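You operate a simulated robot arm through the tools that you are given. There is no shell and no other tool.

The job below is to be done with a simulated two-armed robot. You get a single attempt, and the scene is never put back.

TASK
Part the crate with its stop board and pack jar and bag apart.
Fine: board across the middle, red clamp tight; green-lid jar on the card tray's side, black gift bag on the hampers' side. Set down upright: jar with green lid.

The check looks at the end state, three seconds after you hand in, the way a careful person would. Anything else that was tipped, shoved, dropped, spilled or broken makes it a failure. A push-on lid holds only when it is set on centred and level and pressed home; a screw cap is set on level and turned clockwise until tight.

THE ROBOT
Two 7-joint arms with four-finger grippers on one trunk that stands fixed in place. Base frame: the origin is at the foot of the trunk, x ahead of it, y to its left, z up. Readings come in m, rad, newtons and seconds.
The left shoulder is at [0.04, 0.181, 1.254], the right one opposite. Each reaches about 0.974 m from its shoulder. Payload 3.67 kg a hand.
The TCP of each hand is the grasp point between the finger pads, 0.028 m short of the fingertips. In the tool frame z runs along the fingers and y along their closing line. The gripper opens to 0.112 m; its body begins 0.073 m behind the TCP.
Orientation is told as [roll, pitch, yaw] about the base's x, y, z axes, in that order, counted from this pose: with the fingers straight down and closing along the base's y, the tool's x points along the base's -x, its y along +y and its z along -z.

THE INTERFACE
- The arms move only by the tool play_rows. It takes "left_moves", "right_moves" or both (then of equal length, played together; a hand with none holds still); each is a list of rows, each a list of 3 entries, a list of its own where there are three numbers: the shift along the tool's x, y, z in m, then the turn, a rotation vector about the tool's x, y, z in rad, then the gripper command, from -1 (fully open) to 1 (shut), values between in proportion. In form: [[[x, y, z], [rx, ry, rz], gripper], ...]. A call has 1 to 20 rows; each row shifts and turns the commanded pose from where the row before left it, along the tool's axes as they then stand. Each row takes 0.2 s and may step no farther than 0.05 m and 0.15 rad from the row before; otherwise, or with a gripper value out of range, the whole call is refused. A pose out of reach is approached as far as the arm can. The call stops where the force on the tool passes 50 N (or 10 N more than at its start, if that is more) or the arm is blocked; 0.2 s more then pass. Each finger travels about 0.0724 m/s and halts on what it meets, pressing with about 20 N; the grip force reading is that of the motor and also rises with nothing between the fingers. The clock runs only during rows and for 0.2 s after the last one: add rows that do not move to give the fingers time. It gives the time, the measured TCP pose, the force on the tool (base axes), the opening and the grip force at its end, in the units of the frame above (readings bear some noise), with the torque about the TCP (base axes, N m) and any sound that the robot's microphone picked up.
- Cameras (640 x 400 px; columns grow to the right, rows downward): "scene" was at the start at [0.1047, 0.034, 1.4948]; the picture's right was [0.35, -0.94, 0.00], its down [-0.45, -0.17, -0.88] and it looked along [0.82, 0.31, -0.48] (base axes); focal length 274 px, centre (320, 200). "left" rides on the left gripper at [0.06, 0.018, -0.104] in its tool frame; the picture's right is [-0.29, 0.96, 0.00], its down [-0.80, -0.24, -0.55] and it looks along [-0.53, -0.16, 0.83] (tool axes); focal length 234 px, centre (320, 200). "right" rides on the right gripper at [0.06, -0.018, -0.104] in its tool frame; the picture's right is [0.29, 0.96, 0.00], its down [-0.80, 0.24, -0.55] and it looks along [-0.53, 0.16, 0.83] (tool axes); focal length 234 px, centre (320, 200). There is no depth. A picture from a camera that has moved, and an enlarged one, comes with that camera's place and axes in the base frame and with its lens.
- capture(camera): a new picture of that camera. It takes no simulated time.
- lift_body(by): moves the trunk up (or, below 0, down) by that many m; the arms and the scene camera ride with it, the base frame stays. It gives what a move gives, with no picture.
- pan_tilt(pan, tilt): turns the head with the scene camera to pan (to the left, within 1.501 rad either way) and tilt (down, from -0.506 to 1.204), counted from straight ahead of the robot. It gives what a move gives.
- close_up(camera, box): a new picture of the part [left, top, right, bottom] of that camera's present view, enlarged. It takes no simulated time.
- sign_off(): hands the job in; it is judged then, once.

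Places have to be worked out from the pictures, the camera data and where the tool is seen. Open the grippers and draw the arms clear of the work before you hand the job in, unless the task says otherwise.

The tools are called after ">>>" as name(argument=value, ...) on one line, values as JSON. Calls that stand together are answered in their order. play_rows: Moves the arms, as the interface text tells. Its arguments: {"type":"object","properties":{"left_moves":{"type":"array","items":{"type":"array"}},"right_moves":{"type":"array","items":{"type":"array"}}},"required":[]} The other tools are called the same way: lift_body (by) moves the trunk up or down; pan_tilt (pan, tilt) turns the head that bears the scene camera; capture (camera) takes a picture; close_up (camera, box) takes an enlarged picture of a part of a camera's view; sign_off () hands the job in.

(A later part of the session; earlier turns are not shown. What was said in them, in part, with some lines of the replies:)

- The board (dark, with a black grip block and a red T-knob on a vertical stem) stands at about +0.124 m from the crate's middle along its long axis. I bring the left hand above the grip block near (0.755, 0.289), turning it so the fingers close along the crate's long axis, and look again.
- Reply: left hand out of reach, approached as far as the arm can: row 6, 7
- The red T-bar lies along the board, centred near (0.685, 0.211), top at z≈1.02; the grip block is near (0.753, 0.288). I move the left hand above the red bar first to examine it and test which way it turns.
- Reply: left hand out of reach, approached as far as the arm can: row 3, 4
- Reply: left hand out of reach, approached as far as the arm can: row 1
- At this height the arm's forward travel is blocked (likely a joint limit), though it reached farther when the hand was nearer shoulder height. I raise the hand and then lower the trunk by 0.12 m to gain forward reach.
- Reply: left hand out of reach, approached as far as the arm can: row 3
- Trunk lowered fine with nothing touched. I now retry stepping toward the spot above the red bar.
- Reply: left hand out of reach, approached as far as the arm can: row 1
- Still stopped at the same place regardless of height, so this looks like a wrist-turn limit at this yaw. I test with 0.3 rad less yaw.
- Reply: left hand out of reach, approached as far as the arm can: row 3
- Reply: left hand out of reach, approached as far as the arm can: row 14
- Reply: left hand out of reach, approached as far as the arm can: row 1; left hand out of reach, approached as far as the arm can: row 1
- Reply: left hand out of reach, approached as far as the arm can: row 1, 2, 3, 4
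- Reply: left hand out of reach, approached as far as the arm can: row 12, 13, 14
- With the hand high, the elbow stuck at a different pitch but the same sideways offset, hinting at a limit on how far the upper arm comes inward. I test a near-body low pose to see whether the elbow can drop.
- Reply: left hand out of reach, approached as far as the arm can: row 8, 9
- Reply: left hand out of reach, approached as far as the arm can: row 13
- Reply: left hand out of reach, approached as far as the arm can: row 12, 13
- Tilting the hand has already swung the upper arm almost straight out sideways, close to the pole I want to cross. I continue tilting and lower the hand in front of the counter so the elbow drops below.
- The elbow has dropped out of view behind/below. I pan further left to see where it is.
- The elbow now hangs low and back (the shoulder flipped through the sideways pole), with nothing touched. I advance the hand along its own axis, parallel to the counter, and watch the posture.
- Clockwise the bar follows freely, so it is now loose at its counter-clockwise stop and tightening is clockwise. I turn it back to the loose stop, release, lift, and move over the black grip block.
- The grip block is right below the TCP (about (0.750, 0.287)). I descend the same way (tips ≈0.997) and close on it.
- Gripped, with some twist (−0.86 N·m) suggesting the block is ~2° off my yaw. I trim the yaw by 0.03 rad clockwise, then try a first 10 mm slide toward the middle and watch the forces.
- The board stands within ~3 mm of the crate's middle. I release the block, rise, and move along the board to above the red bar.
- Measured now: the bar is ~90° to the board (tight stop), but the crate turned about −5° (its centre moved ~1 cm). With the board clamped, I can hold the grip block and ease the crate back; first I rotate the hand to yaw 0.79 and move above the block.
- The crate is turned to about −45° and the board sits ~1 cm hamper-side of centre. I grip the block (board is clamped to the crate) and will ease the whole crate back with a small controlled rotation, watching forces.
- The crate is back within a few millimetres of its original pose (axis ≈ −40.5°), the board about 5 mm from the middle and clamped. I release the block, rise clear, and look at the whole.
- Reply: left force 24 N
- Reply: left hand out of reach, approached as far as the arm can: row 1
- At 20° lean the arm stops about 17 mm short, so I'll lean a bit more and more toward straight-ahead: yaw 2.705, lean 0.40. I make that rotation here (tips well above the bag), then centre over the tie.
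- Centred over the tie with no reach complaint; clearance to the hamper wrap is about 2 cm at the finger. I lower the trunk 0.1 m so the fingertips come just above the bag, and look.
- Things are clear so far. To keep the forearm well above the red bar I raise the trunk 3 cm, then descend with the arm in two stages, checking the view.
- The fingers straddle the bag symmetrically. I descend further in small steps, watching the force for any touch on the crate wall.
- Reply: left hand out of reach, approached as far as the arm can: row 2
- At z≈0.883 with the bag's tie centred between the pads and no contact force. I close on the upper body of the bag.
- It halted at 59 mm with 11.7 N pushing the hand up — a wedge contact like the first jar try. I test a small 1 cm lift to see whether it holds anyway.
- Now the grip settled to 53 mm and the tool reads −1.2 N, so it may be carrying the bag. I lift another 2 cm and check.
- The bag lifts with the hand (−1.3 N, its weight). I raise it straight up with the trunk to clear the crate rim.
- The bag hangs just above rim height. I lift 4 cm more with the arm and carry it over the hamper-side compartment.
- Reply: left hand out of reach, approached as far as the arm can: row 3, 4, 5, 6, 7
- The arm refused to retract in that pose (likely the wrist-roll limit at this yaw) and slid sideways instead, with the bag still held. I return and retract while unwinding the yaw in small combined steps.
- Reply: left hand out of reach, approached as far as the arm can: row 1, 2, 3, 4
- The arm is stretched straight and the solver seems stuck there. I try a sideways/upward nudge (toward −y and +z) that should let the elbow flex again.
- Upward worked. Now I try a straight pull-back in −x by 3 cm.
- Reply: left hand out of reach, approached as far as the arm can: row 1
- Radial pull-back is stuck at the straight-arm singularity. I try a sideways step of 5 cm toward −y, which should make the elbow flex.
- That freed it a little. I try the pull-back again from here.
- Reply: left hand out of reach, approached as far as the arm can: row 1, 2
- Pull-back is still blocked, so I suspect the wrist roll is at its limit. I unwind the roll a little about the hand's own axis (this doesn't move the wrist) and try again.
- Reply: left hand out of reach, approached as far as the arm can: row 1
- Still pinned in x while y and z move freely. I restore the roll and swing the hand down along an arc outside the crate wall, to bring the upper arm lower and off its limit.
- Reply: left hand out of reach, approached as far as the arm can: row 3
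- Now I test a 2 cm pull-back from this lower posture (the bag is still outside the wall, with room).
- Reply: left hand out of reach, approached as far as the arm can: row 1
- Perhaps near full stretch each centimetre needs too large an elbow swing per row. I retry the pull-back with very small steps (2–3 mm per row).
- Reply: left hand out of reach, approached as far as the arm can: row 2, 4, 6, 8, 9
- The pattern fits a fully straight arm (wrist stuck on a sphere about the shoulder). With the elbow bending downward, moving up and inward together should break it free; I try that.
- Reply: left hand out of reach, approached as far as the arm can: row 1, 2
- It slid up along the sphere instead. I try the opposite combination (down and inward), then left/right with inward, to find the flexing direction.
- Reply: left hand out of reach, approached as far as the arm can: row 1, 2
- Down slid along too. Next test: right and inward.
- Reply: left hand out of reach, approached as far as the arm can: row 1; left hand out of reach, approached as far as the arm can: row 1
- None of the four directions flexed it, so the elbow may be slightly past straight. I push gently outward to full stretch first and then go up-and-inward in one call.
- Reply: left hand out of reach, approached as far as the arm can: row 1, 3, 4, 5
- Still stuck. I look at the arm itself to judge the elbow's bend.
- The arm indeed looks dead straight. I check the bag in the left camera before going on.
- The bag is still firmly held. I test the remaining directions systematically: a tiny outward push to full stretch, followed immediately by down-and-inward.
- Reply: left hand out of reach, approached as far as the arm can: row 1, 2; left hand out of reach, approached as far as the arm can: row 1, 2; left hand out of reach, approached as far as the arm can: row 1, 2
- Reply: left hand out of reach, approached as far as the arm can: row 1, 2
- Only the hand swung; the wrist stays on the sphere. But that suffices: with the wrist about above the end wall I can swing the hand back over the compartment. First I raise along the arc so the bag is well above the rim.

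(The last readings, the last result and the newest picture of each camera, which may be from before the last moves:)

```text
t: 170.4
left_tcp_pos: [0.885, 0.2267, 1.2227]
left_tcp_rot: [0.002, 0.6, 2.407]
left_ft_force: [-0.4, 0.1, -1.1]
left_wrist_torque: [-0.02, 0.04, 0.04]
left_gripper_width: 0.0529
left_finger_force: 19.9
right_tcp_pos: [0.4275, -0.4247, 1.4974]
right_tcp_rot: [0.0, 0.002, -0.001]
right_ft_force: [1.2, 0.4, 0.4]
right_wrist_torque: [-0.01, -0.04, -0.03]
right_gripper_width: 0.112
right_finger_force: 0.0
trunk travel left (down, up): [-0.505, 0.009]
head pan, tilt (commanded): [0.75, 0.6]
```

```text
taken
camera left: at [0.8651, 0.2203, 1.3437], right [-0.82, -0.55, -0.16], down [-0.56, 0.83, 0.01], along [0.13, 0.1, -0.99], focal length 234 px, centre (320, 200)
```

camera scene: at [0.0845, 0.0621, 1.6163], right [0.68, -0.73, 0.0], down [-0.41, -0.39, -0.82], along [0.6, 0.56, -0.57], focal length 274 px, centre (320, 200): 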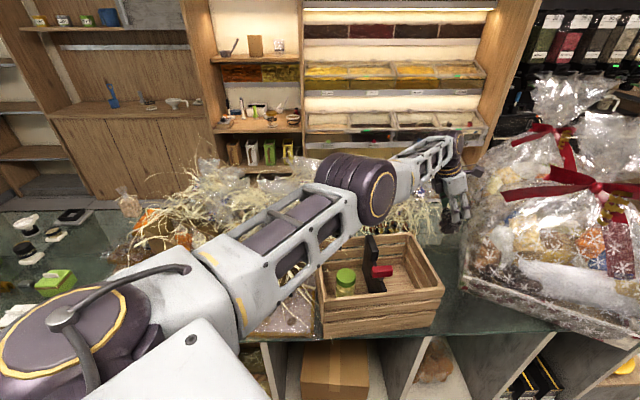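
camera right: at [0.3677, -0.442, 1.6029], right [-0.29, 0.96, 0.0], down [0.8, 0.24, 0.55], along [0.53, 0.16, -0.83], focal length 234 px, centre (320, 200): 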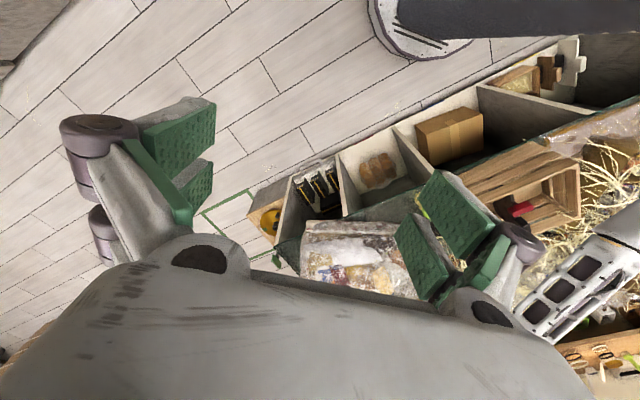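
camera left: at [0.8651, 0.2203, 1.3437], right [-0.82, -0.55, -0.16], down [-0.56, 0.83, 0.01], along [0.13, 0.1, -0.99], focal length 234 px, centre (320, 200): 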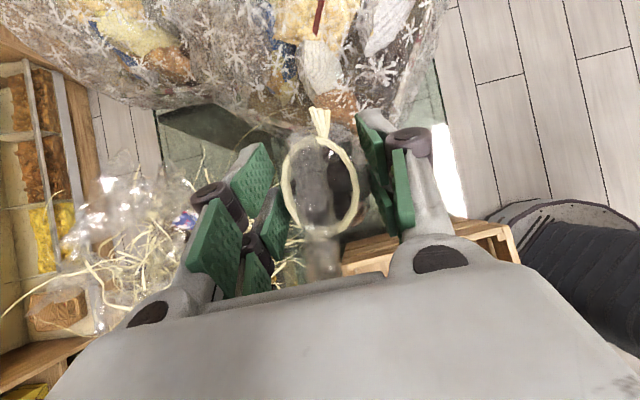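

Now I bring the hand toward vertical; the TCP will swing inward over the end wall with the bag well above it.

>>> play_rows(left_moves=[[[-0.02, 0, 0], [0, -0.1, 0], 0.7], [[-0.02, 0, 0], [0, -0.1, 0], 0.7], [[-0.02, 0, 0], [0, -0.1, 0], 0.7], [[-0.02, 0, 0], [0, -0.1, 0], 0.7], [[0, 0, 0], [0, 0, 0], 0.7]])

>>> capture(camera="scene")

```text
t: 171.6
left_tcp_pos: [0.8244, 0.2754, 1.1874]
left_tcp_rot: [0.002, 0.198, 2.406]
left_ft_force: [-0.7, -0.2, -1.9]
left_wrist_torque: [-0.03, 0.03, 0.0]
left_gripper_width: 0.0525
left_finger_force: 19.5
left hand out of reach, approached as far as the arm can: row 1, 4
right_tcp_pos: [0.4279, -0.4239, 1.4967]
right_tcp_rot: [0.0, 0.002, -0.003]
right_ft_force: [-0.3, -0.4, 0.0]
right_wrist_torque: [0.0, -0.01, -0.03]
right_gripper_width: 0.1121
right_finger_force: 0.0
trunk travel left (down, up): [-0.505, 0.009]
head pan, tilt (commanded): [0.75, 0.6]
```

```text
taken
camera scene: at [0.0847, 0.0621, 1.6163], right [0.68, -0.73, 0.0], down [-0.41, -0.39, -0.82], along [0.6, 0.56, -0.57], focal length 274 px, centre (320, 200)
```

scene: 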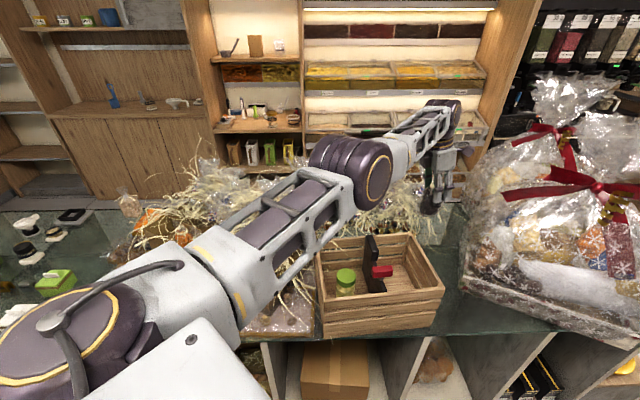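

The bag swings inward as planned. I continue to vertical.

>>> play_rows(left_moves=[[[-0.02, 0, 0], [0, -0.1, 0], 0.7], [[-0.02, 0, 0], [0, -0.098, 0], 0.7], [[-0.01, 0, 0], [0, 0, 0], 0.7], [[0, 0, 0], [0, 0, 0], 0.7]])

>>> capture(camera="left")

```text
t: 172.6
left_tcp_pos: [0.7855, 0.307, 1.1813]
left_tcp_rot: [0.002, 0.002, 2.402]
left_ft_force: [-0.5, 0.6, -1.1]
left_wrist_torque: [-0.01, 0.01, -0.01]
left_gripper_width: 0.0525
left_finger_force: 20.1
right_tcp_pos: [0.4281, -0.4244, 1.4965]
right_tcp_rot: [0.0, -0.002, -0.004]
right_ft_force: [0.0, 0.2, -0.4]
right_wrist_torque: [0.02, 0.01, -0.02]
right_gripper_width: 0.1117
right_finger_force: 0.2
trunk travel left (down, up): [-0.505, 0.009]
head pan, tilt (commanded): [0.75, 0.6]
```

```text
taken
camera left: at [0.8188, 0.2547, 1.2871], right [-0.86, -0.51, 0.0], down [-0.43, 0.72, 0.55], along [-0.28, 0.47, -0.83], focal length 234 px, centre (320, 200)
```

left: 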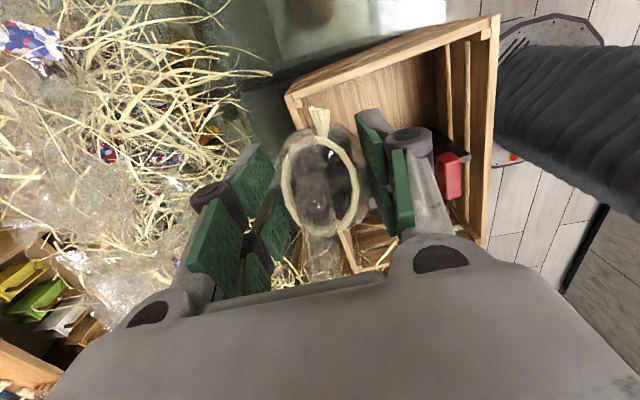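

No complaint on the last step — the elbow may have flexed. I test a further 3 cm retraction.

>>> play_rows(left_moves=[[[-0.015, 0, 0], [0, 0, 0], 0.7], [[-0.015, 0, 0], [0, 0, 0], 0.7], [[0, 0, 0], [0, 0, 0], 0.7]])

```text
t: 173.4
left_tcp_pos: [0.7658, 0.3267, 1.1814]
left_tcp_rot: [0.002, 0.003, 2.403]
left_ft_force: [0.7, -0.2, -1.1]
left_wrist_torque: [-0.03, 0.01, 0.01]
left_gripper_width: 0.0525
left_finger_force: 19.5
right_tcp_pos: [0.4277, -0.4249, 1.497]
right_tcp_rot: [0.002, 0.001, -0.002]
right_ft_force: [0.2, -0.1, -0.6]
right_wrist_torque: [0.01, 0.01, 0.04]
right_gripper_width: 0.1118
right_finger_force: 0.1
trunk travel left (down, up): [-0.505, 0.009]
head pan, tilt (commanded): [0.75, 0.6]
```

The arm is freed. I carry the bag to above the hamper-side compartment (≈(0.690, 0.280)) at z≈1.18.

>>> play_rows(left_moves=[[[-0.0123, 0.0428, 0], [0, 0, 0], 0.7], [[-0.0123, 0.0428, 0], [0, 0, 0], 0.7], [[0, 0, 0], [0, 0, 0], 0.7]])

>>> capture(camera="scene")

>>> capture(camera="left")

```text
t: 174.2
left_tcp_pos: [0.69, 0.2808, 1.1815]
left_tcp_rot: [0.003, -0.001, 2.405]
left_ft_force: [0.4, -1.0, -1.5]
left_wrist_torque: [0.01, 0.02, -0.05]
left_gripper_width: 0.053
left_finger_force: 20.0
right_tcp_pos: [0.4291, -0.4236, 1.4977]
right_tcp_rot: [0.001, 0.0, -0.002]
right_ft_force: [-0.4, 1.3, 0.3]
right_wrist_torque: [-0.01, 0.01, 0.01]
right_gripper_width: 0.1121
right_finger_force: 0.1
trunk travel left (down, up): [-0.505, 0.009]
head pan, tilt (commanded): [0.75, 0.6]
```

```text
taken
camera scene: at [0.0855, 0.0615, 1.6163], right [0.68, -0.73, 0.0], down [-0.41, -0.39, -0.82], along [0.6, 0.56, -0.57], focal length 274 px, centre (320, 200)
```

scene: 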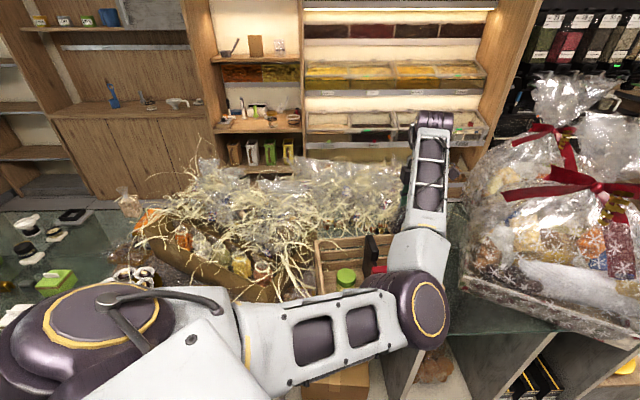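

```text
taken
camera left: at [0.7227, 0.2286, 1.2856], right [-0.86, -0.52, 0.0], down [-0.43, 0.71, 0.55], along [-0.29, 0.47, -0.83], focal length 234 px, centre (320, 200)
```

left: 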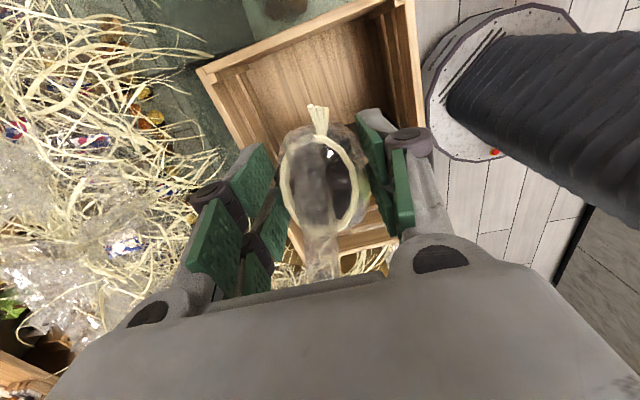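

The bag is over the right compartment; the elbow has swung to the free front side, which is fine. I now turn the hand half a turn (yaw → −0.74) so that leaning the other way will bring the bag upright.

>>> play_rows(left_moves=[[[0, 0, 0], [0, 0, 0.149], 0.7], [[0, 0, 0], [0, 0, 0.149], 0.7], [[0, 0, 0], [0, 0, 0.149], 0.7], [[0, 0, 0], [0, 0, 0.149], 0.7], [[0, 0, 0], [0, 0, 0.149], 0.7], [[0, 0, 0], [0, 0, 0.149], 0.7], [[0, 0, 0], [0, 0, 0.149], 0.7], [[0, 0, 0], [0, 0, 0.149], 0.7], [[0, 0, 0], [0, 0, 0.149], 0.7], [[0, 0, 0], [0, 0, 0.149], 0.7], [[0, 0, 0], [0, 0, 0.149], 0.7], [[0, 0, 0], [0, 0, 0.149], 0.7], [[0, 0, 0], [0, 0, 0.149], 0.7], [[0, 0, 0], [0, 0, 0.149], 0.7], [[0, 0, 0], [0, 0, 0.149], 0.7], [[0, 0, 0], [0, 0, 0.149], 0.7], [[0, 0, 0], [0, 0, 0.149], 0.7], [[0, 0, 0], [0, 0, 0.149], 0.7], [[0, 0, 0], [0, 0, 0.149], 0.7], [[0, 0, 0], [0, 0, 0.149], 0.7]])

>>> capture(camera="scene")

>>> capture(camera="left")

```text
t: 178.4
left_tcp_pos: [0.6904, 0.2807, 1.1816]
left_tcp_rot: [-0.001, -0.001, -0.58]
left_ft_force: [0.8, 0.1, -1.1]
left_wrist_torque: [0.01, 0.0, 0.0]
left_gripper_width: 0.0527
left_finger_force: 20.2
right_tcp_pos: [0.4277, -0.4233, 1.4973]
right_tcp_rot: [0.001, 0.002, -0.003]
right_ft_force: [0.0, 0.0, 0.7]
right_wrist_torque: [-0.01, -0.01, -0.02]
right_gripper_width: 0.1121
right_finger_force: 0.2
trunk travel left (down, up): [-0.505, 0.009]
head pan, tilt (commanded): [0.75, 0.6]
```

```text
taken
camera scene: at [0.0844, 0.0621, 1.6163], right [0.68, -0.73, 0.0], down [-0.41, -0.39, -0.82], along [0.6, 0.56, -0.57], focal length 274 px, centre (320, 200)
```

scene: 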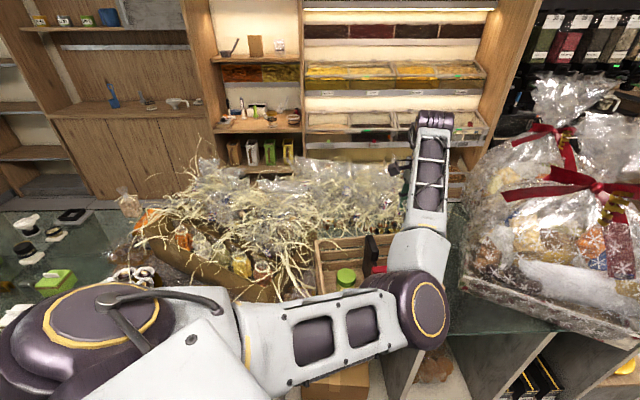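

```text
taken
camera left: at [0.6497, 0.3294, 1.2866], right [0.77, 0.64, 0.0], down [0.53, -0.64, 0.56], along [0.36, -0.43, -0.83], focal length 234 px, centre (320, 200)
```

left: 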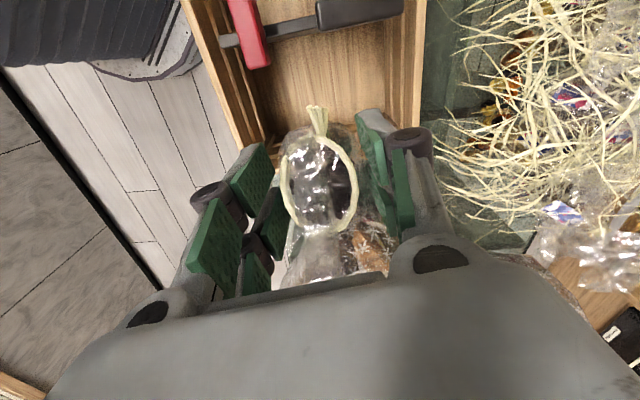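

Now I finish the yaw to −0.70 and lean the hand 0.40 rad (wrist toward the end-wall side), which makes the bag hang upright; then check.

>>> play_rows(left_moves=[[[0, 0, 0], [0, 0, 0.12], 0.7], [[0, 0, 0], [0, 0.1, 0], 0.7], [[0, 0, 0], [0, 0.1, 0], 0.7], [[0, 0, 0], [0, 0.1, 0], 0.7], [[0, 0, 0], [0, 0.1, 0], 0.7], [[0, 0, 0], [0, 0, 0], 0.7]])

>>> pan_tilt(pan=0.36, tilt=0.65)

>>> capture(camera="scene")

>>> capture(camera="left")

```text
t: 179.8
left_tcp_pos: [0.6906, 0.2805, 1.1819]
left_tcp_rot: [-0.001, 0.398, -0.698]
left_ft_force: [0.6, 0.2, -0.8]
left_wrist_torque: [-0.03, -0.01, 0.0]
left_gripper_width: 0.0525
left_finger_force: 19.7
right_tcp_pos: [0.4279, -0.4244, 1.4977]
right_tcp_rot: [-0.001, -0.001, -0.002]
right_ft_force: [0.0, 0.9, 0.0]
right_wrist_torque: [0.0, -0.01, -0.02]
right_gripper_width: 0.1121
right_finger_force: 0.1
trunk travel left (down, up): [-0.505, 0.009]
head pan, tilt (commanded): [0.75, 0.6]
```

```text
t: 180.7
left_tcp_pos: [0.69, 0.2811, 1.183]
left_tcp_rot: [0.0, 0.398, -0.697]
left_ft_force: [0.2, 0.1, -1.8]
left_wrist_torque: [0.0, 0.01, 0.03]
left_gripper_width: 0.053
left_finger_force: 19.7
right_tcp_pos: [0.4267, -0.4245, 1.4978]
right_tcp_rot: [0.0, 0.001, -0.001]
right_ft_force: [0.2, -0.2, 0.1]
right_wrist_torque: [0.01, -0.04, 0.03]
right_gripper_width: 0.112
right_finger_force: 0.2
trunk travel left (down, up): [-0.505, 0.009]
head pan, tilt (commanded): [0.36, 0.649]
```

```text
taken
camera scene: at [0.1009, 0.0325, 1.612], right [0.35, -0.94, 0.0], down [-0.57, -0.21, -0.8], along [0.75, 0.28, -0.6], focal length 274 px, centre (320, 200)
```

scene: 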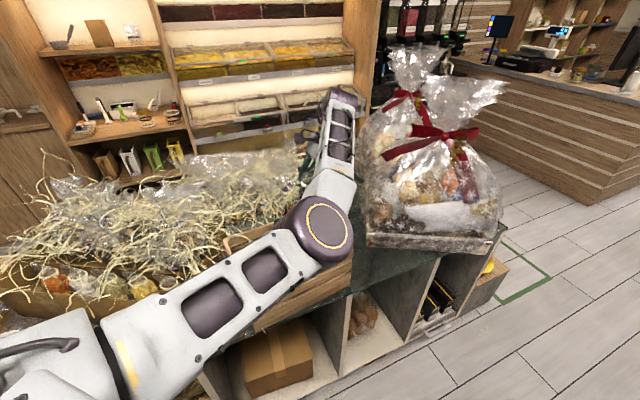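

```text
taken
camera left: at [0.6901, 0.3049, 1.3023], right [0.82, 0.56, -0.11], down [0.57, -0.79, 0.2], along [0.02, -0.23, -0.97], focal length 234 px, centre (320, 200)
```

left: 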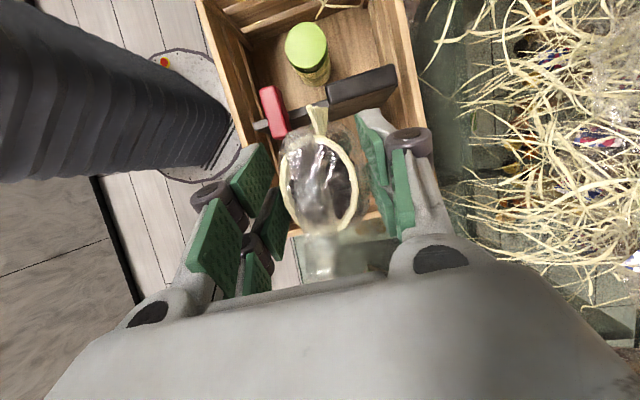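

The bag hangs upright over the middle of the hamper-side compartment (about 5 cm off the board, clear of the bar). I lower with the trunk first.

>>> lift_body(by=-0.08)

>>> capture(camera="left")

>>> capture(camera="scene")

```text
t: 181.9
left_tcp_pos: [0.6904, 0.2799, 1.1024]
left_tcp_rot: [0.002, 0.395, -0.699]
left_ft_force: [-0.2, -0.8, -1.5]
left_wrist_torque: [0.02, 0.03, 0.02]
left_gripper_width: 0.0527
left_finger_force: 19.7
right_tcp_pos: [0.4287, -0.4243, 1.417]
right_tcp_rot: [-0.001, 0.0, -0.002]
right_ft_force: [-0.4, 0.1, 0.7]
right_wrist_torque: [0.02, -0.02, 0.01]
right_gripper_width: 0.1119
right_finger_force: 0.0
trunk travel left (down, up): [-0.425, 0.089]
head pan, tilt (commanded): [0.36, 0.649]
```

```text
taken
camera left: at [0.6901, 0.3049, 1.2225], right [0.82, 0.56, -0.11], down [0.57, -0.79, 0.2], along [0.03, -0.23, -0.97], focal length 234 px, centre (320, 200)
```

left: 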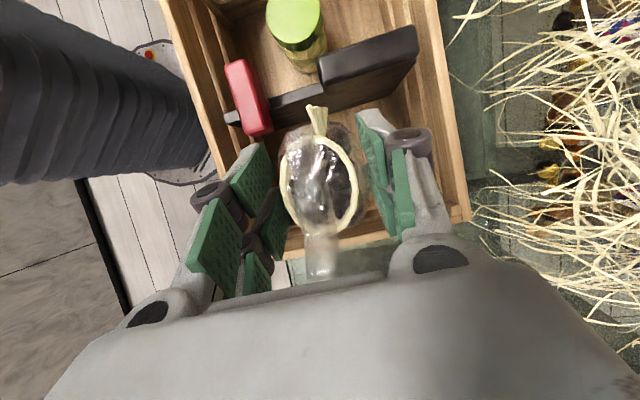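

```text
taken
camera scene: at [0.1009, 0.0324, 1.532], right [0.35, -0.94, 0.0], down [-0.57, -0.21, -0.8], along [0.75, 0.28, -0.6], focal length 274 px, centre (320, 200)
```

scene: 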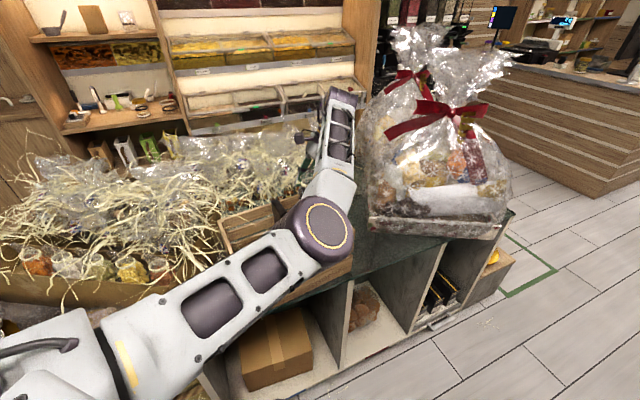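

Clear on all sides. I lower the trunk another 7 cm, then finish with the arm.

>>> lift_body(by=-0.07)

>>> capture(camera="left")

```text
t: 182.9
left_tcp_pos: [0.6908, 0.2818, 1.0327]
left_tcp_rot: [-0.001, 0.399, -0.698]
left_ft_force: [0.5, 0.0, -1.3]
left_wrist_torque: [0.02, 0.01, 0.0]
left_gripper_width: 0.0526
left_finger_force: 20.6
right_tcp_pos: [0.428, -0.4233, 1.3471]
right_tcp_rot: [0.0, -0.001, -0.001]
right_ft_force: [0.2, -0.1, -0.5]
right_wrist_torque: [-0.03, -0.03, -0.05]
right_gripper_width: 0.112
right_finger_force: 0.0
trunk travel left (down, up): [-0.355, 0.159]
head pan, tilt (commanded): [0.36, 0.649]
```

```text
taken
camera left: at [0.6901, 0.3049, 1.1519], right [0.82, 0.56, -0.11], down [0.57, -0.79, 0.2], along [0.03, -0.23, -0.97], focal length 234 px, centre (320, 200)
```

left: 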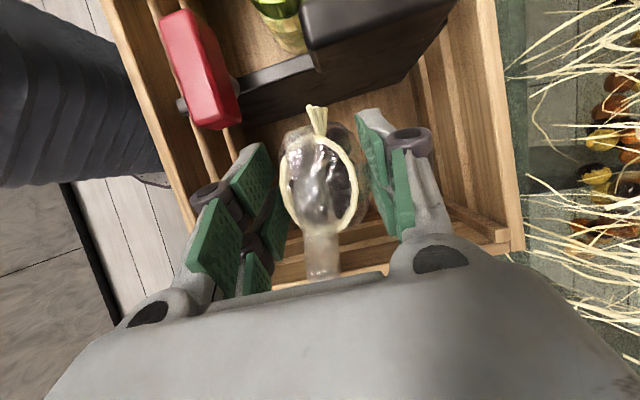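

The bag enters the compartment cleanly. I lower with the arm, slowing near the floor.

>>> play_rows(left_moves=[[[-0.0097, 0, 0.023], [0, 0, 0], 0.7], [[-0.0097, 0, 0.023], [0, 0, 0], 0.7], [[-0.0097, 0, 0.023], [0, 0, 0], 0.7], [[-0.0058, 0, 0.0138], [0, 0, 0], 0.7], [[0, 0, 0], [0, 0, 0], 0.7]])

>>> capture(camera="left")

```text
t: 184.1
left_tcp_pos: [0.6888, 0.2817, 0.9429]
left_tcp_rot: [-0.002, 0.399, -0.698]
left_ft_force: [0.5, -0.2, -2.6]
left_wrist_torque: [0.01, -0.01, 0.01]
left_gripper_width: 0.0527
left_finger_force: 19.8
right_tcp_pos: [0.4261, -0.4243, 1.3476]
right_tcp_rot: [-0.001, 0.002, -0.001]
right_ft_force: [0.2, 0.3, -0.2]
right_wrist_torque: [-0.02, -0.03, 0.0]
right_gripper_width: 0.112
right_finger_force: 0.1
trunk travel left (down, up): [-0.355, 0.159]
head pan, tilt (commanded): [0.36, 0.649]
```

```text
taken
camera left: at [0.6892, 0.3051, 1.0618], right [0.82, 0.56, -0.11], down [0.57, -0.79, 0.2], along [0.03, -0.23, -0.97], focal length 234 px, centre (320, 200)
```

left: 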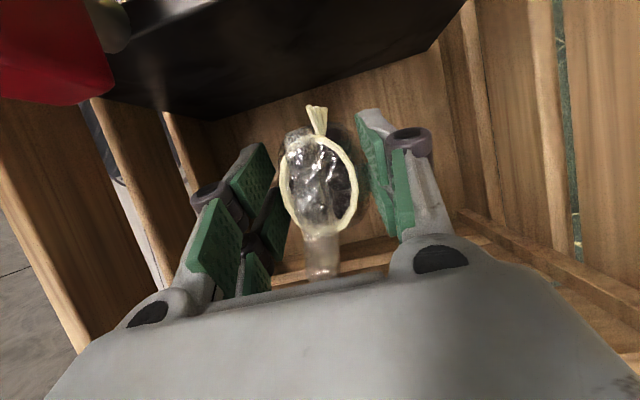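

About 2 cm to go. I step down 4 mm at a time and watch for floor contact.

>>> play_rows(left_moves=[[[-0.0016, 0, 0.0037], [0, 0, 0], 0.7], [[-0.0016, 0, 0.0037], [0, 0, 0], 0.7], [[-0.0016, 0, 0.0037], [0, 0, 0], 0.7], [[0, 0, 0], [0, 0, 0], 0.7]])

>>> play_rows(left_moves=[[[-0.0016, 0, 0.0037], [0, 0, 0], 0.7], [[-0.0016, 0, 0.0037], [0, 0, 0], 0.7], [[0, 0, 0], [0, 0, 0], 0.7]])

```text
t: 185.1
left_tcp_pos: [0.6905, 0.2812, 0.9309]
left_tcp_rot: [-0.004, 0.398, -0.699]
left_ft_force: [0.3, -0.2, -0.2]
left_wrist_torque: [0.02, -0.01, -0.01]
left_gripper_width: 0.0524
left_finger_force: 19.6
right_tcp_pos: [0.4278, -0.4243, 1.3475]
right_tcp_rot: [0.001, 0.001, -0.002]
right_ft_force: [-0.5, 0.2, 0.3]
right_wrist_torque: [-0.05, 0.01, -0.04]
right_gripper_width: 0.1121
right_finger_force: 0.1
trunk travel left (down, up): [-0.355, 0.159]
head pan, tilt (commanded): [0.36, 0.649]
```

```text
t: 185.9
left_tcp_pos: [0.6886, 0.2797, 0.9266]
left_tcp_rot: [0.008, 0.395, -0.694]
left_ft_force: [9.6, 0.1, 31.1]
left_wrist_torque: [-1.41, -0.58, 0.57]
left_gripper_width: 0.0529
left_finger_force: 20.1
right_tcp_pos: [0.4251, -0.4256, 1.3475]
right_tcp_rot: [0.003, -0.001, -0.001]
right_ft_force: [0.6, 0.5, -0.2]
right_wrist_torque: [0.0, 0.03, 0.03]
right_gripper_width: 0.1119
right_finger_force: 0.1
trunk travel left (down, up): [-0.355, 0.159]
head pan, tilt (commanded): [0.36, 0.649]
```

Firm contact (31 N) — I back off about 3 mm to relieve it and check.

>>> play_rows(left_moves=[[[0.0012, 0, -0.0028], [0, 0, 0], 0.7], [[0, 0, 0], [0, 0, 0], 0.7]])

>>> capture(camera="left")

>>> capture(camera="scene")

```text
t: 186.5
left_tcp_pos: [0.6894, 0.2809, 0.9276]
left_tcp_rot: [0.0, 0.394, -0.697]
left_ft_force: [12.1, 0.2, 23.9]
left_wrist_torque: [-1.29, -0.68, 0.64]
left_gripper_width: 0.0528
left_finger_force: 20.1
right_tcp_pos: [0.4273, -0.4246, 1.3474]
right_tcp_rot: [0.002, -0.001, -0.003]
right_ft_force: [-0.2, -0.4, -0.1]
right_wrist_torque: [-0.01, 0.02, 0.02]
right_gripper_width: 0.1119
right_finger_force: 0.2
trunk travel left (down, up): [-0.355, 0.159]
head pan, tilt (commanded): [0.36, 0.649]
```

```text
taken
camera left: at [0.689, 0.3045, 1.0467], right [0.82, 0.56, -0.11], down [0.57, -0.79, 0.2], along [0.03, -0.23, -0.97], focal length 234 px, centre (320, 200)
```

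left: 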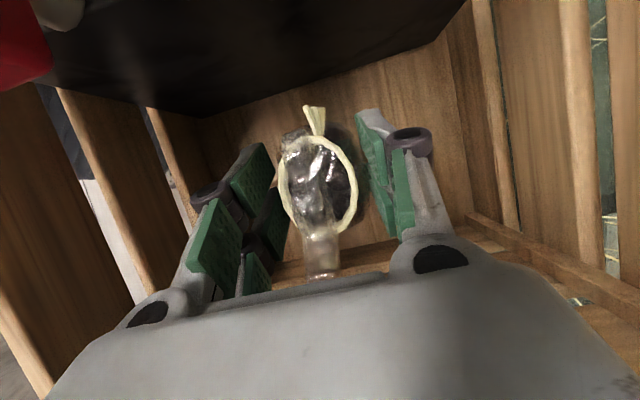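

```text
taken
camera scene: at [0.0997, 0.0314, 1.4616], right [0.35, -0.94, 0.0], down [-0.57, -0.21, -0.8], along [0.75, 0.28, -0.6], focal length 274 px, centre (320, 200)
```

scene: 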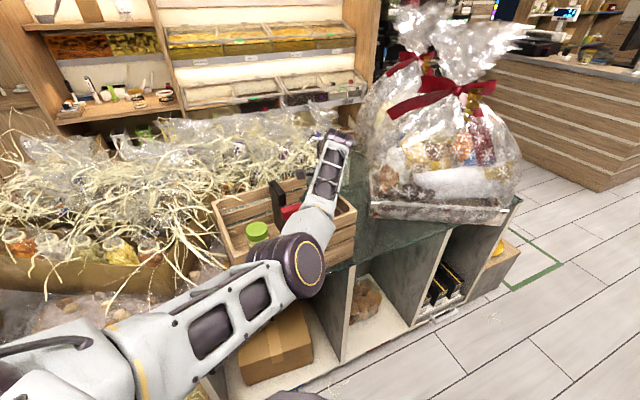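

Still loaded because the commanded pose sat below the actual one. I back off another 5 mm.

>>> play_rows(left_moves=[[[0.001, 0, -0.0023], [0, 0, 0], 0.7], [[0.001, 0, -0.0023], [0, 0, 0], 0.7], [[0, 0, 0], [0, 0, 0], 0.7]])

```text
t: 187.3
left_tcp_pos: [0.6896, 0.2796, 0.9276]
left_tcp_rot: [-0.005, 0.399, -0.698]
left_ft_force: [0.2, -0.6, -1.4]
left_wrist_torque: [0.0, -0.03, -0.03]
left_gripper_width: 0.0524
left_finger_force: 19.9
right_tcp_pos: [0.4275, -0.424, 1.3466]
right_tcp_rot: [0.0, 0.0, -0.002]
right_ft_force: [0.1, -0.5, -0.2]
right_wrist_torque: [0.01, 0.01, 0.02]
right_gripper_width: 0.1119
right_finger_force: 0.1
trunk travel left (down, up): [-0.355, 0.159]
head pan, tilt (commanded): [0.36, 0.649]
```

Contact is gone and the bag's weight is back on the hand, so it is just a millimetre or two above the floor. I touch down by 2 mm and open the fingers gently.

>>> play_rows(left_moves=[[[-0.0008, 0, 0.0018], [0, 0, 0], 0.7], [[0, 0, 0], [0, 0, 0], 0.3], [[0, 0, 0], [0, 0, 0], 0.0], [[0, 0, 0], [0, 0, 0], -0.3], [[0, 0, 0], [0, 0, 0], -0.45], [[0, 0, 0], [0, 0, 0], -0.45]])

>>> capture(camera="left")

```text
t: 188.7
left_tcp_pos: [0.6911, 0.2803, 0.9277]
left_tcp_rot: [-0.002, 0.396, -0.696]
left_ft_force: [0.7, -0.3, -0.4]
left_wrist_torque: [0.0, -0.01, 0.01]
left_gripper_width: 0.0813
left_finger_force: 0.0
right_tcp_pos: [0.4278, -0.4245, 1.346]
right_tcp_rot: [0.001, 0.0, -0.003]
right_ft_force: [-0.1, 0.4, -0.9]
right_wrist_torque: [0.0, 0.01, 0.02]
right_gripper_width: 0.1121
right_finger_force: 0.1
trunk travel left (down, up): [-0.355, 0.159]
head pan, tilt (commanded): [0.36, 0.649]
```

```text
taken
camera left: at [0.6901, 0.305, 1.0474], right [0.82, 0.56, -0.11], down [0.57, -0.79, 0.2], along [0.03, -0.23, -0.97], focal length 234 px, centre (320, 200)
```

left: 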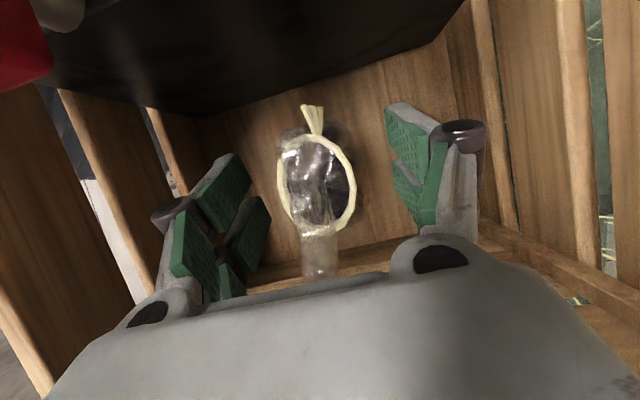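

The bag stands free on the crate floor. I lift the hand straight up and out, then look at the result.

>>> play_rows(left_moves=[[[0.0078, 0, -0.0184], [0, 0, 0], -0.45], [[0.0078, 0, -0.0184], [0, 0, 0], -0.45], [[0.0117, 0, -0.0276], [0, 0, 0], -0.45], [[0.0136, 0, -0.0322], [0, 0, 0], -0.45], [[0.0136, 0, -0.0322], [0, 0, 0], -0.45], [[0.0136, 0, -0.0322], [0, 0, 0], -0.45], [[0, 0, 0], [0, 0, 0], -0.45]])

>>> capture(camera="left")

>>> capture(camera="scene")

```text
t: 190.3
left_tcp_pos: [0.6906, 0.2892, 1.1035]
left_tcp_rot: [-0.002, 0.397, -0.699]
left_ft_force: [0.0, -0.2, -0.2]
left_wrist_torque: [-0.01, 0.01, 0.02]
left_gripper_width: 0.0811
left_finger_force: 0.1
left hand out of reach, approached as far as the arm can: row 6
right_tcp_pos: [0.4285, -0.4243, 1.347]
right_tcp_rot: [0.001, 0.002, -0.003]
right_ft_force: [0.3, -0.1, 0.3]
right_wrist_torque: [0.01, 0.0, 0.01]
right_gripper_width: 0.112
right_finger_force: 0.0
trunk travel left (down, up): [-0.355, 0.159]
head pan, tilt (commanded): [0.36, 0.649]
```

```text
taken
camera left: at [0.6895, 0.3125, 1.2229], right [0.82, 0.56, -0.11], down [0.57, -0.79, 0.2], along [0.02, -0.23, -0.97], focal length 234 px, centre (320, 200)
```

left: 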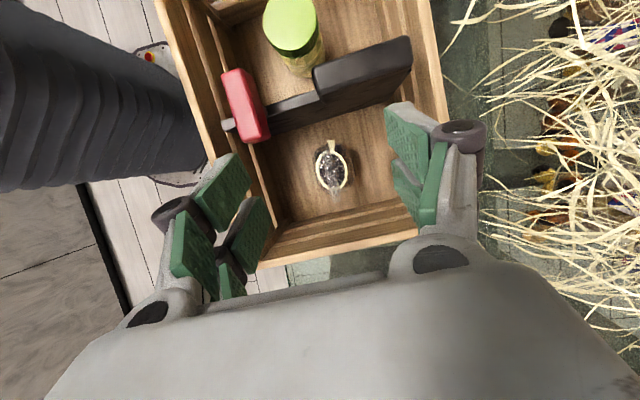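

```text
taken
camera scene: at [0.1011, 0.0324, 1.4614], right [0.35, -0.94, 0.0], down [-0.57, -0.21, -0.8], along [0.75, 0.28, -0.6], focal length 274 px, centre (320, 200)
```

scene: 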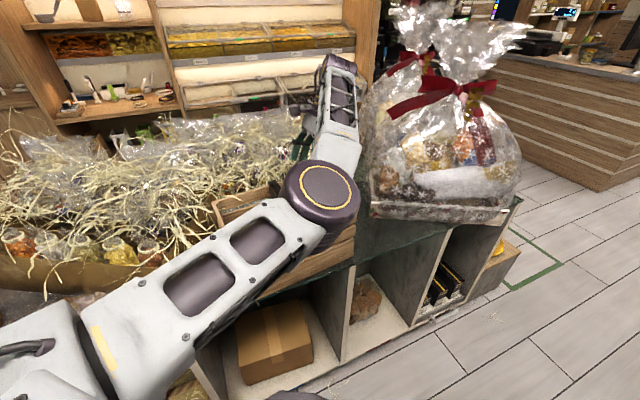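

The bag stands in the hamper-side compartment and the jar on the tray side. I raise the trunk and draw the left arm clear of the work.

>>> lift_body(by=0.15)

>>> play_rows(left_moves=[[[0, 0, 0], [0, -0.1, 0], -0.6], [[0, 0, 0], [0, -0.1, 0], -0.6], [[0, 0, 0], [0, -0.1, 0], -0.6], [[0, 0, 0], [0, -0.098, 0], -0.6], [[0, 0, 0], [0, 0, 0], -0.6]])

>>> capture(camera="scene")

```text
t: 192.1
left_tcp_pos: [0.6889, 0.288, 1.2536]
left_tcp_rot: [-0.001, 0.396, -0.699]
left_ft_force: [-0.9, 0.4, 0.2]
left_wrist_torque: [0.0, -0.03, 0.01]
left_gripper_width: 0.0813
left_finger_force: 0.1
right_tcp_pos: [0.4278, -0.424, 1.4987]
right_tcp_rot: [-0.001, 0.0, -0.002]
right_ft_force: [0.0, 0.1, -0.6]
right_wrist_torque: [0.0, 0.0, -0.02]
right_gripper_width: 0.112
right_finger_force: 0.1
trunk travel left (down, up): [-0.505, 0.009]
head pan, tilt (commanded): [0.36, 0.649]
```

```text
t: 193.3
left_tcp_pos: [0.7014, 0.2946, 1.2515]
left_tcp_rot: [-0.002, -0.003, -0.698]
left_ft_force: [-0.9, 1.1, 0.1]
left_wrist_torque: [0.01, 0.0, -0.02]
left_gripper_width: 0.0896
left_finger_force: 0.0
left hand out of reach, approached as far as the arm can: row 1, 2, 4
right_tcp_pos: [0.4271, -0.424, 1.4983]
right_tcp_rot: [0.0, 0.001, -0.002]
right_ft_force: [0.2, 0.7, 0.2]
right_wrist_torque: [-0.04, 0.02, 0.02]
right_gripper_width: 0.1121
right_finger_force: 0.1
trunk travel left (down, up): [-0.505, 0.009]
head pan, tilt (commanded): [0.36, 0.649]
```

```text
taken
camera scene: at [0.1009, 0.0322, 1.612], right [0.35, -0.94, 0.0], down [-0.57, -0.21, -0.8], along [0.75, 0.28, -0.6], focal length 274 px, centre (320, 200)
```

scene: 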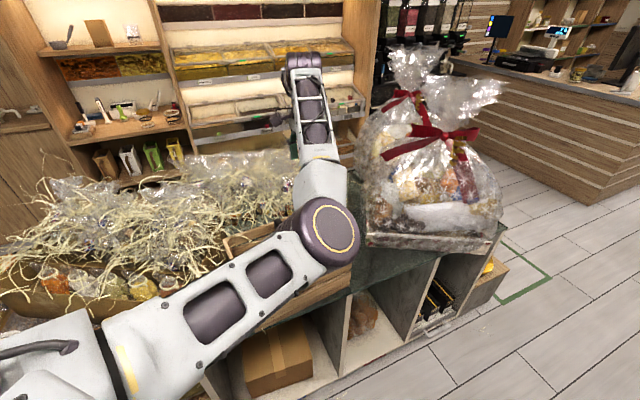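

The hand is vertical and high. I draw it back toward the robot, in front of the counter, and check for any limit messages.

>>> play_rows(left_moves=[[[0.0223, -0.0383, -0.0083], [0, 0, 0], -0.6], [[0.0223, -0.0383, -0.0083], [0, 0, 0], -0.6], [[0.0223, -0.0383, -0.0083], [0, 0, 0], -0.6], [[0.0223, -0.0383, -0.0083], [0, 0, 0], -0.6], [[0.0223, -0.0383, -0.0083], [0, 0, 0], -0.6], [[0.0223, -0.0383, -0.0083], [0, 0, 0], -0.6], [[0, 0, 0], [0, 0, 0], -0.6]])

>>> capture(camera="scene")

```text
t: 194.9
left_tcp_pos: [0.6953, 0.3043, 1.2494]
left_tcp_rot: [-0.001, 0.0, -0.695]
left_ft_force: [-0.4, -0.8, -0.5]
left_wrist_torque: [-0.01, 0.01, 0.0]
left_gripper_width: 0.0896
left_finger_force: 0.0
left hand out of reach, approached as far as the arm can: row 1, 2, 3, 4, 5, 6
right_tcp_pos: [0.428, -0.4229, 1.4974]
right_tcp_rot: [-0.002, 0.0, -0.002]
right_ft_force: [-0.3, 0.3, -0.2]
right_wrist_torque: [-0.02, 0.01, 0.01]
right_gripper_width: 0.1123
right_finger_force: 0.0
trunk travel left (down, up): [-0.505, 0.009]
head pan, tilt (commanded): [0.36, 0.649]
```

```text
taken
camera scene: at [0.1008, 0.0323, 1.612], right [0.35, -0.94, 0.0], down [-0.57, -0.21, -0.8], along [0.75, 0.28, -0.6], focal length 274 px, centre (320, 200)
```

scene: 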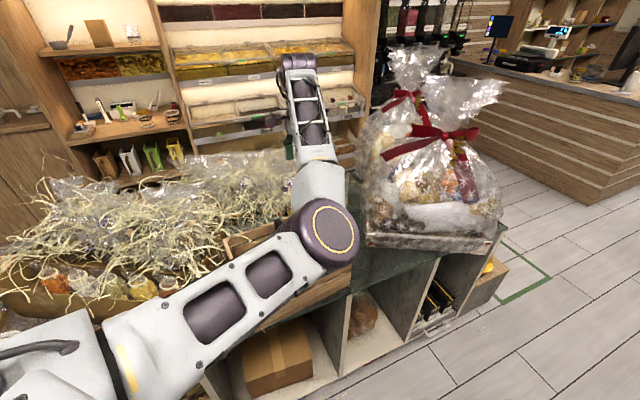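

The arm is pinned with the elbow on the inboard side, so I first move the hand left along the crate (staying high), which should free it, and watch the picture.

>>> play_rows(left_moves=[[[0.0369, 0.007, -0.0125], [0, 0, 0], -0.6], [[0.0369, 0.007, -0.0125], [0, 0, 0], -0.6], [[0.0369, 0.007, -0.0125], [0, 0, 0], -0.6], [[0.0369, 0.007, -0.0125], [0, 0, 0], -0.6], [[0, 0, 0], [0, 0, 0], -0.6]])

>>> capture(camera="scene")

```text
t: 196.1
left_tcp_pos: [0.6077, 0.4286, 1.3007]
left_tcp_rot: [-0.002, 0.001, -0.699]
left_ft_force: [-0.5, 1.0, 0.0]
left_wrist_torque: [0.01, 0.05, 0.04]
left_gripper_width: 0.0897
left_finger_force: 0.0
left hand out of reach, approached as far as the arm can: row 1, 2
right_tcp_pos: [0.4281, -0.4236, 1.4986]
right_tcp_rot: [0.0, 0.0, -0.003]
right_ft_force: [0.1, 0.5, -0.6]
right_wrist_torque: [0.01, 0.02, -0.01]
right_gripper_width: 0.1121
right_finger_force: 0.2
trunk travel left (down, up): [-0.505, 0.009]
head pan, tilt (commanded): [0.36, 0.649]
```

```text
taken
camera scene: at [0.101, 0.0322, 1.612], right [0.35, -0.94, 0.0], down [-0.57, -0.21, -0.8], along [0.75, 0.28, -0.6], focal length 274 px, centre (320, 200)
```

scene: 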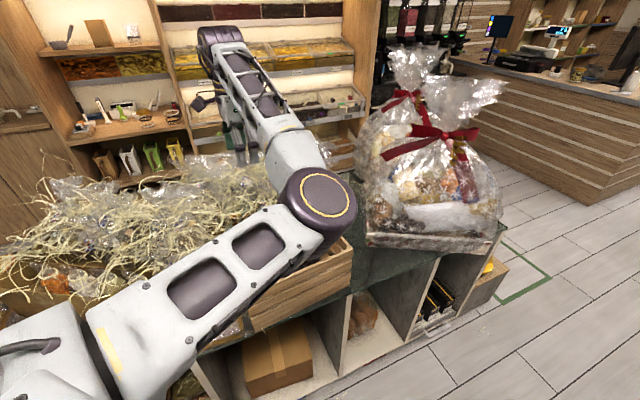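

That works. I continue back-left toward (0.48, 0.45) at z≈1.33.

>>> play_rows(left_moves=[[[0.0277, -0.0168, -0.0075], [0, 0, 0], -0.6], [[0.0277, -0.0168, -0.0075], [0, 0, 0], -0.6], [[0.0277, -0.0168, -0.0075], [0, 0, 0], -0.6], [[0.0277, -0.0168, -0.0075], [0, 0, 0], -0.6], [[0, 0, 0], [0, 0, 0], -0.6]])

>>> capture(camera="scene")

```text
t: 197.3
left_tcp_pos: [0.4993, 0.4836, 1.3291]
left_tcp_rot: [-0.001, -0.001, -0.698]
left_ft_force: [0.1, 0.3, 0.4]
left_wrist_torque: [0.01, 0.03, 0.02]
left_gripper_width: 0.0899
left_finger_force: 0.1
left hand out of reach, approached as far as the arm can: row 1, 2, 3, 4
right_tcp_pos: [0.4278, -0.4251, 1.4972]
right_tcp_rot: [0.0, 0.0, -0.002]
right_ft_force: [0.4, -0.9, 0.6]
right_wrist_torque: [0.0, -0.01, 0.01]
right_gripper_width: 0.1119
right_finger_force: 0.1
trunk travel left (down, up): [-0.505, 0.009]
head pan, tilt (commanded): [0.36, 0.649]
```

```text
taken
camera scene: at [0.1009, 0.0323, 1.612], right [0.35, -0.94, 0.0], down [-0.57, -0.21, -0.8], along [0.75, 0.28, -0.6], focal length 274 px, centre (320, 200)
```

scene: 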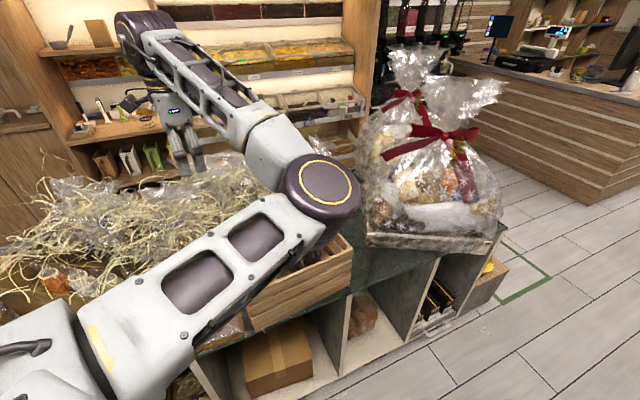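

The hand swings around the pinned elbow. I pull farther left so the arm gets drawn outward.

>>> play_rows(left_moves=[[[0.0308, 0.0133, -0.004], [0, 0, 0], -0.6], [[0.0308, 0.0133, -0.004], [0, 0, 0], -0.6], [[0.0308, 0.0133, -0.004], [0, 0, 0], -0.6], [[0.0308, 0.0133, -0.004], [0, 0, 0], -0.6], [[0, 0, 0], [0, 0, 0], -0.6]])

>>> capture(camera="scene")

```text
t: 198.5
left_tcp_pos: [0.4399, 0.6038, 1.3456]
left_tcp_rot: [-0.001, 0.0, -0.698]
left_ft_force: [0.3, 0.0, -0.3]
left_wrist_torque: [-0.01, 0.02, 0.0]
left_gripper_width: 0.0895
left_finger_force: 0.0
right_tcp_pos: [0.4262, -0.4249, 1.4981]
right_tcp_rot: [0.001, 0.0, -0.002]
right_ft_force: [-0.7, 0.9, 0.3]
right_wrist_torque: [0.0, 0.01, 0.03]
right_gripper_width: 0.1118
right_finger_force: 0.0
trunk travel left (down, up): [-0.505, 0.009]
head pan, tilt (commanded): [0.36, 0.649]
```

```text
taken
camera scene: at [0.1008, 0.0321, 1.612], right [0.35, -0.94, 0.0], down [-0.57, -0.21, -0.8], along [0.75, 0.28, -0.6], focal length 274 px, centre (320, 200)
```

scene: 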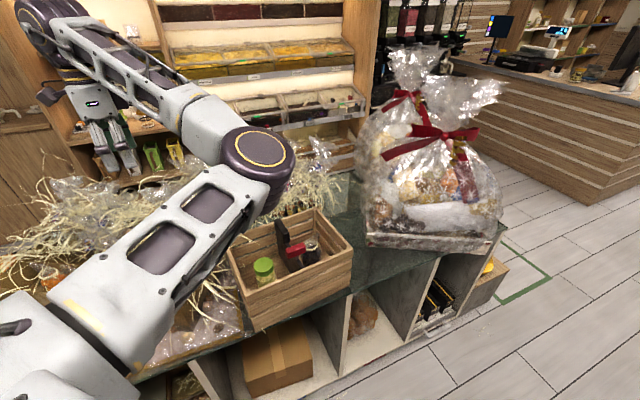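

The arm came free and the crate is fully visible again. I enlarge the view to verify the packing.

>>> close_up(camera="scene", box=[220, 190, 400, 335])

>>> capture(camera="right")

```text
2.76 times, centred on (310, 262) of scene
camera zoom: at [0.1008, 0.0321, 1.612], right [0.35, -0.94, 0.0], down [-0.57, -0.21, -0.8], along [0.75, 0.28, -0.6], focal length 755 px, centre (348, 28)
```

zoom: 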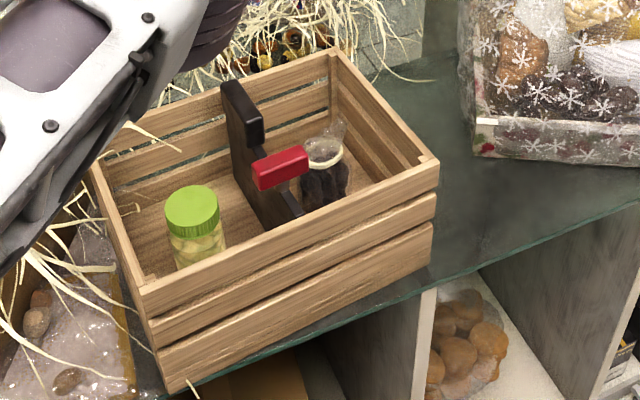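

```text
taken
camera right: at [0.3676, -0.4425, 1.6027], right [-0.29, 0.96, 0.0], down [0.8, 0.24, 0.55], along [0.53, 0.16, -0.83], focal length 234 px, centre (320, 200)
```

right: 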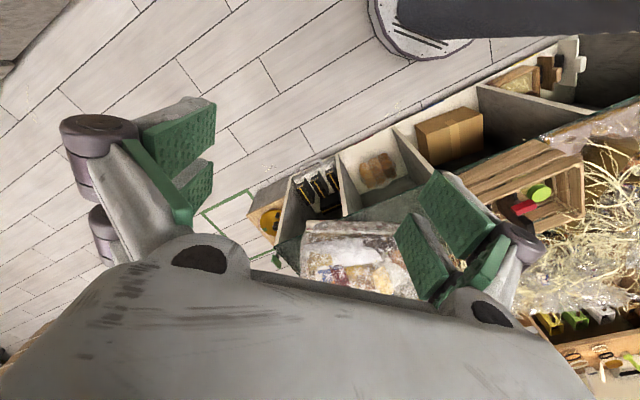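

All in place. I zoom on the clamp and both items for a final check of the bar's angle and the lid.

>>> close_up(camera="scene", box=[265, 205, 335, 275])

>>> close_up(camera="right", box=[470, 140, 600, 250])

>>> close_up(camera="left", box=[0, 0, 640, 300])

```text
5.71 times, centred on (300, 240) of scene
camera zoom: at [0.1008, 0.0321, 1.612], right [0.35, -0.94, 0.0], down [-0.57, -0.21, -0.8], along [0.75, 0.28, -0.6], focal length 1564 px, centre (434, -29)
```

zoom: 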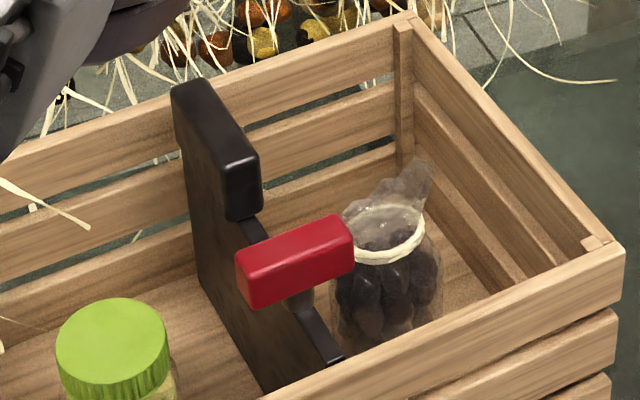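

```text
3.64 times, centred on (535, 195) of right
camera zoom: at [0.3676, -0.4425, 1.6027], right [-0.29, 0.96, 0.0], down [0.8, 0.24, 0.55], along [0.53, 0.16, -0.83], focal length 852 px, centre (-462, 218)
```

zoom: 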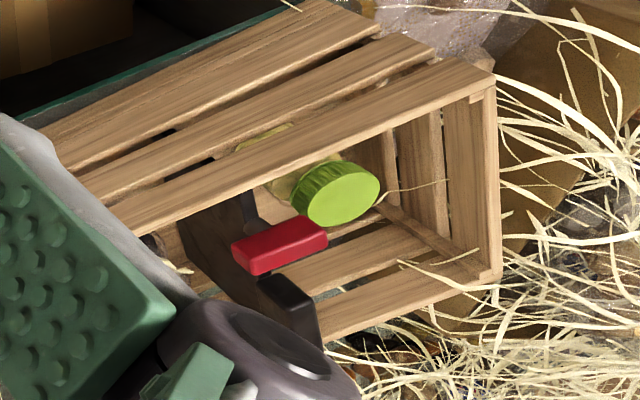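

```text
1.00 times, centred on (320, 150) of left (not enlarged: the box is as wide or as high as the picture)
camera zoom: at [0.4052, 0.6571, 1.4509], right [0.84, 0.55, 0.0], down [0.46, -0.7, 0.55], along [0.3, -0.46, -0.83], focal length 234 px, centre (320, 250)
```

zoom: 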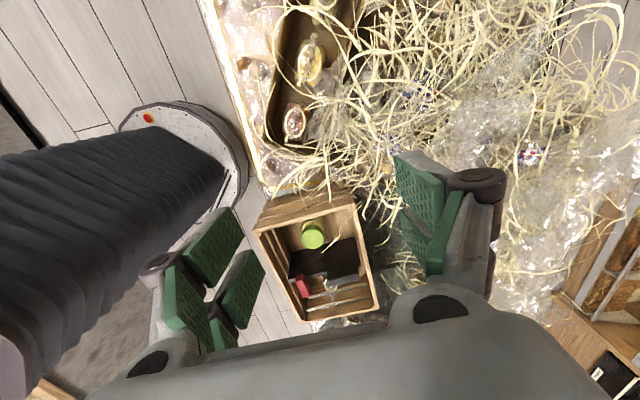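

The clamp bar is square across the board, the board within ~6 mm of the crate's middle, jar upright with lid on, bag standing on the hampers' side. I draw the left arm a bit farther back and open both grippers.

>>> play_rows(left_moves=[[[0.0357, -0.03, -0.005], [0, 0, 0], -1], [[0.0357, -0.03, -0.005], [0, 0, 0], -1], [[0.0357, -0.03, -0.005], [0, 0, 0], -1], [[0, 0, 0], [0, 0, 0], -1], [[0, 0, 0], [0, 0, 0], -1]])

>>> capture(camera="scene")

```text
t: 199.7
left_tcp_pos: [0.2978, 0.6025, 1.3636]
left_tcp_rot: [-0.002, -0.001, -0.698]
left_ft_force: [-0.1, 0.9, -0.5]
left_wrist_torque: [0.0, -0.01, 0.03]
left_gripper_width: 0.1123
left_finger_force: 0.0
right_tcp_pos: [0.4288, -0.4245, 1.4977]
right_tcp_rot: [0.0, -0.001, -0.002]
right_ft_force: [-0.3, 0.0, -0.2]
right_wrist_torque: [-0.01, 0.01, -0.03]
right_gripper_width: 0.1119
right_finger_force: 0.1
trunk travel left (down, up): [-0.505, 0.009]
head pan, tilt (commanded): [0.36, 0.649]
```

```text
taken
camera scene: at [0.1009, 0.0324, 1.612], right [0.35, -0.94, 0.0], down [-0.57, -0.21, -0.8], along [0.75, 0.28, -0.6], focal length 274 px, centre (320, 200)
```

scene: 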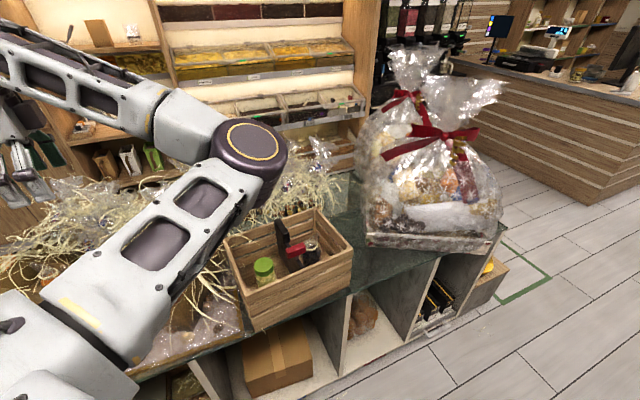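

Both arms are clear, grippers open, and the scene shows the board clamped mid-crate with the jar on the tray side and the bag on the hampers' side. I hand in the job.

>>> sign_off()

```text
The job is handed in.
```

The crate is parted and packed, and I've handed the job in. I haven't seen the check's result.

- **Board:** it stands across the crate about 6 mm from the middle, on the hampers' side of it.
- **Red clamp:** I turned it a quarter turn clockwise, up against its stop. The board then held firm when I dragged the crate by it.
- **Jar:** it stands upright with its green lid on, in the half on the card tray's side.
- **Gift bag:** it stands in the half on the hampers' side.
- **Arms:** both grippers are open and both arms are drawn back clear of the work.

Two things went less than cleanly:

- **Crate moved:** tightening the clamp turned the crate about 5° on the counter, so I eased it back using the board's grip block. It now sits about 8 mm from where it started.
- **Bag pressed down:** when I set the bag down it met the crate floor with about 31 N. I backed off, and it still stands and looks undamaged.

In the last pictures nothing else looked tipped, spilled or broken. The left arm hid part of the card tray in those views.
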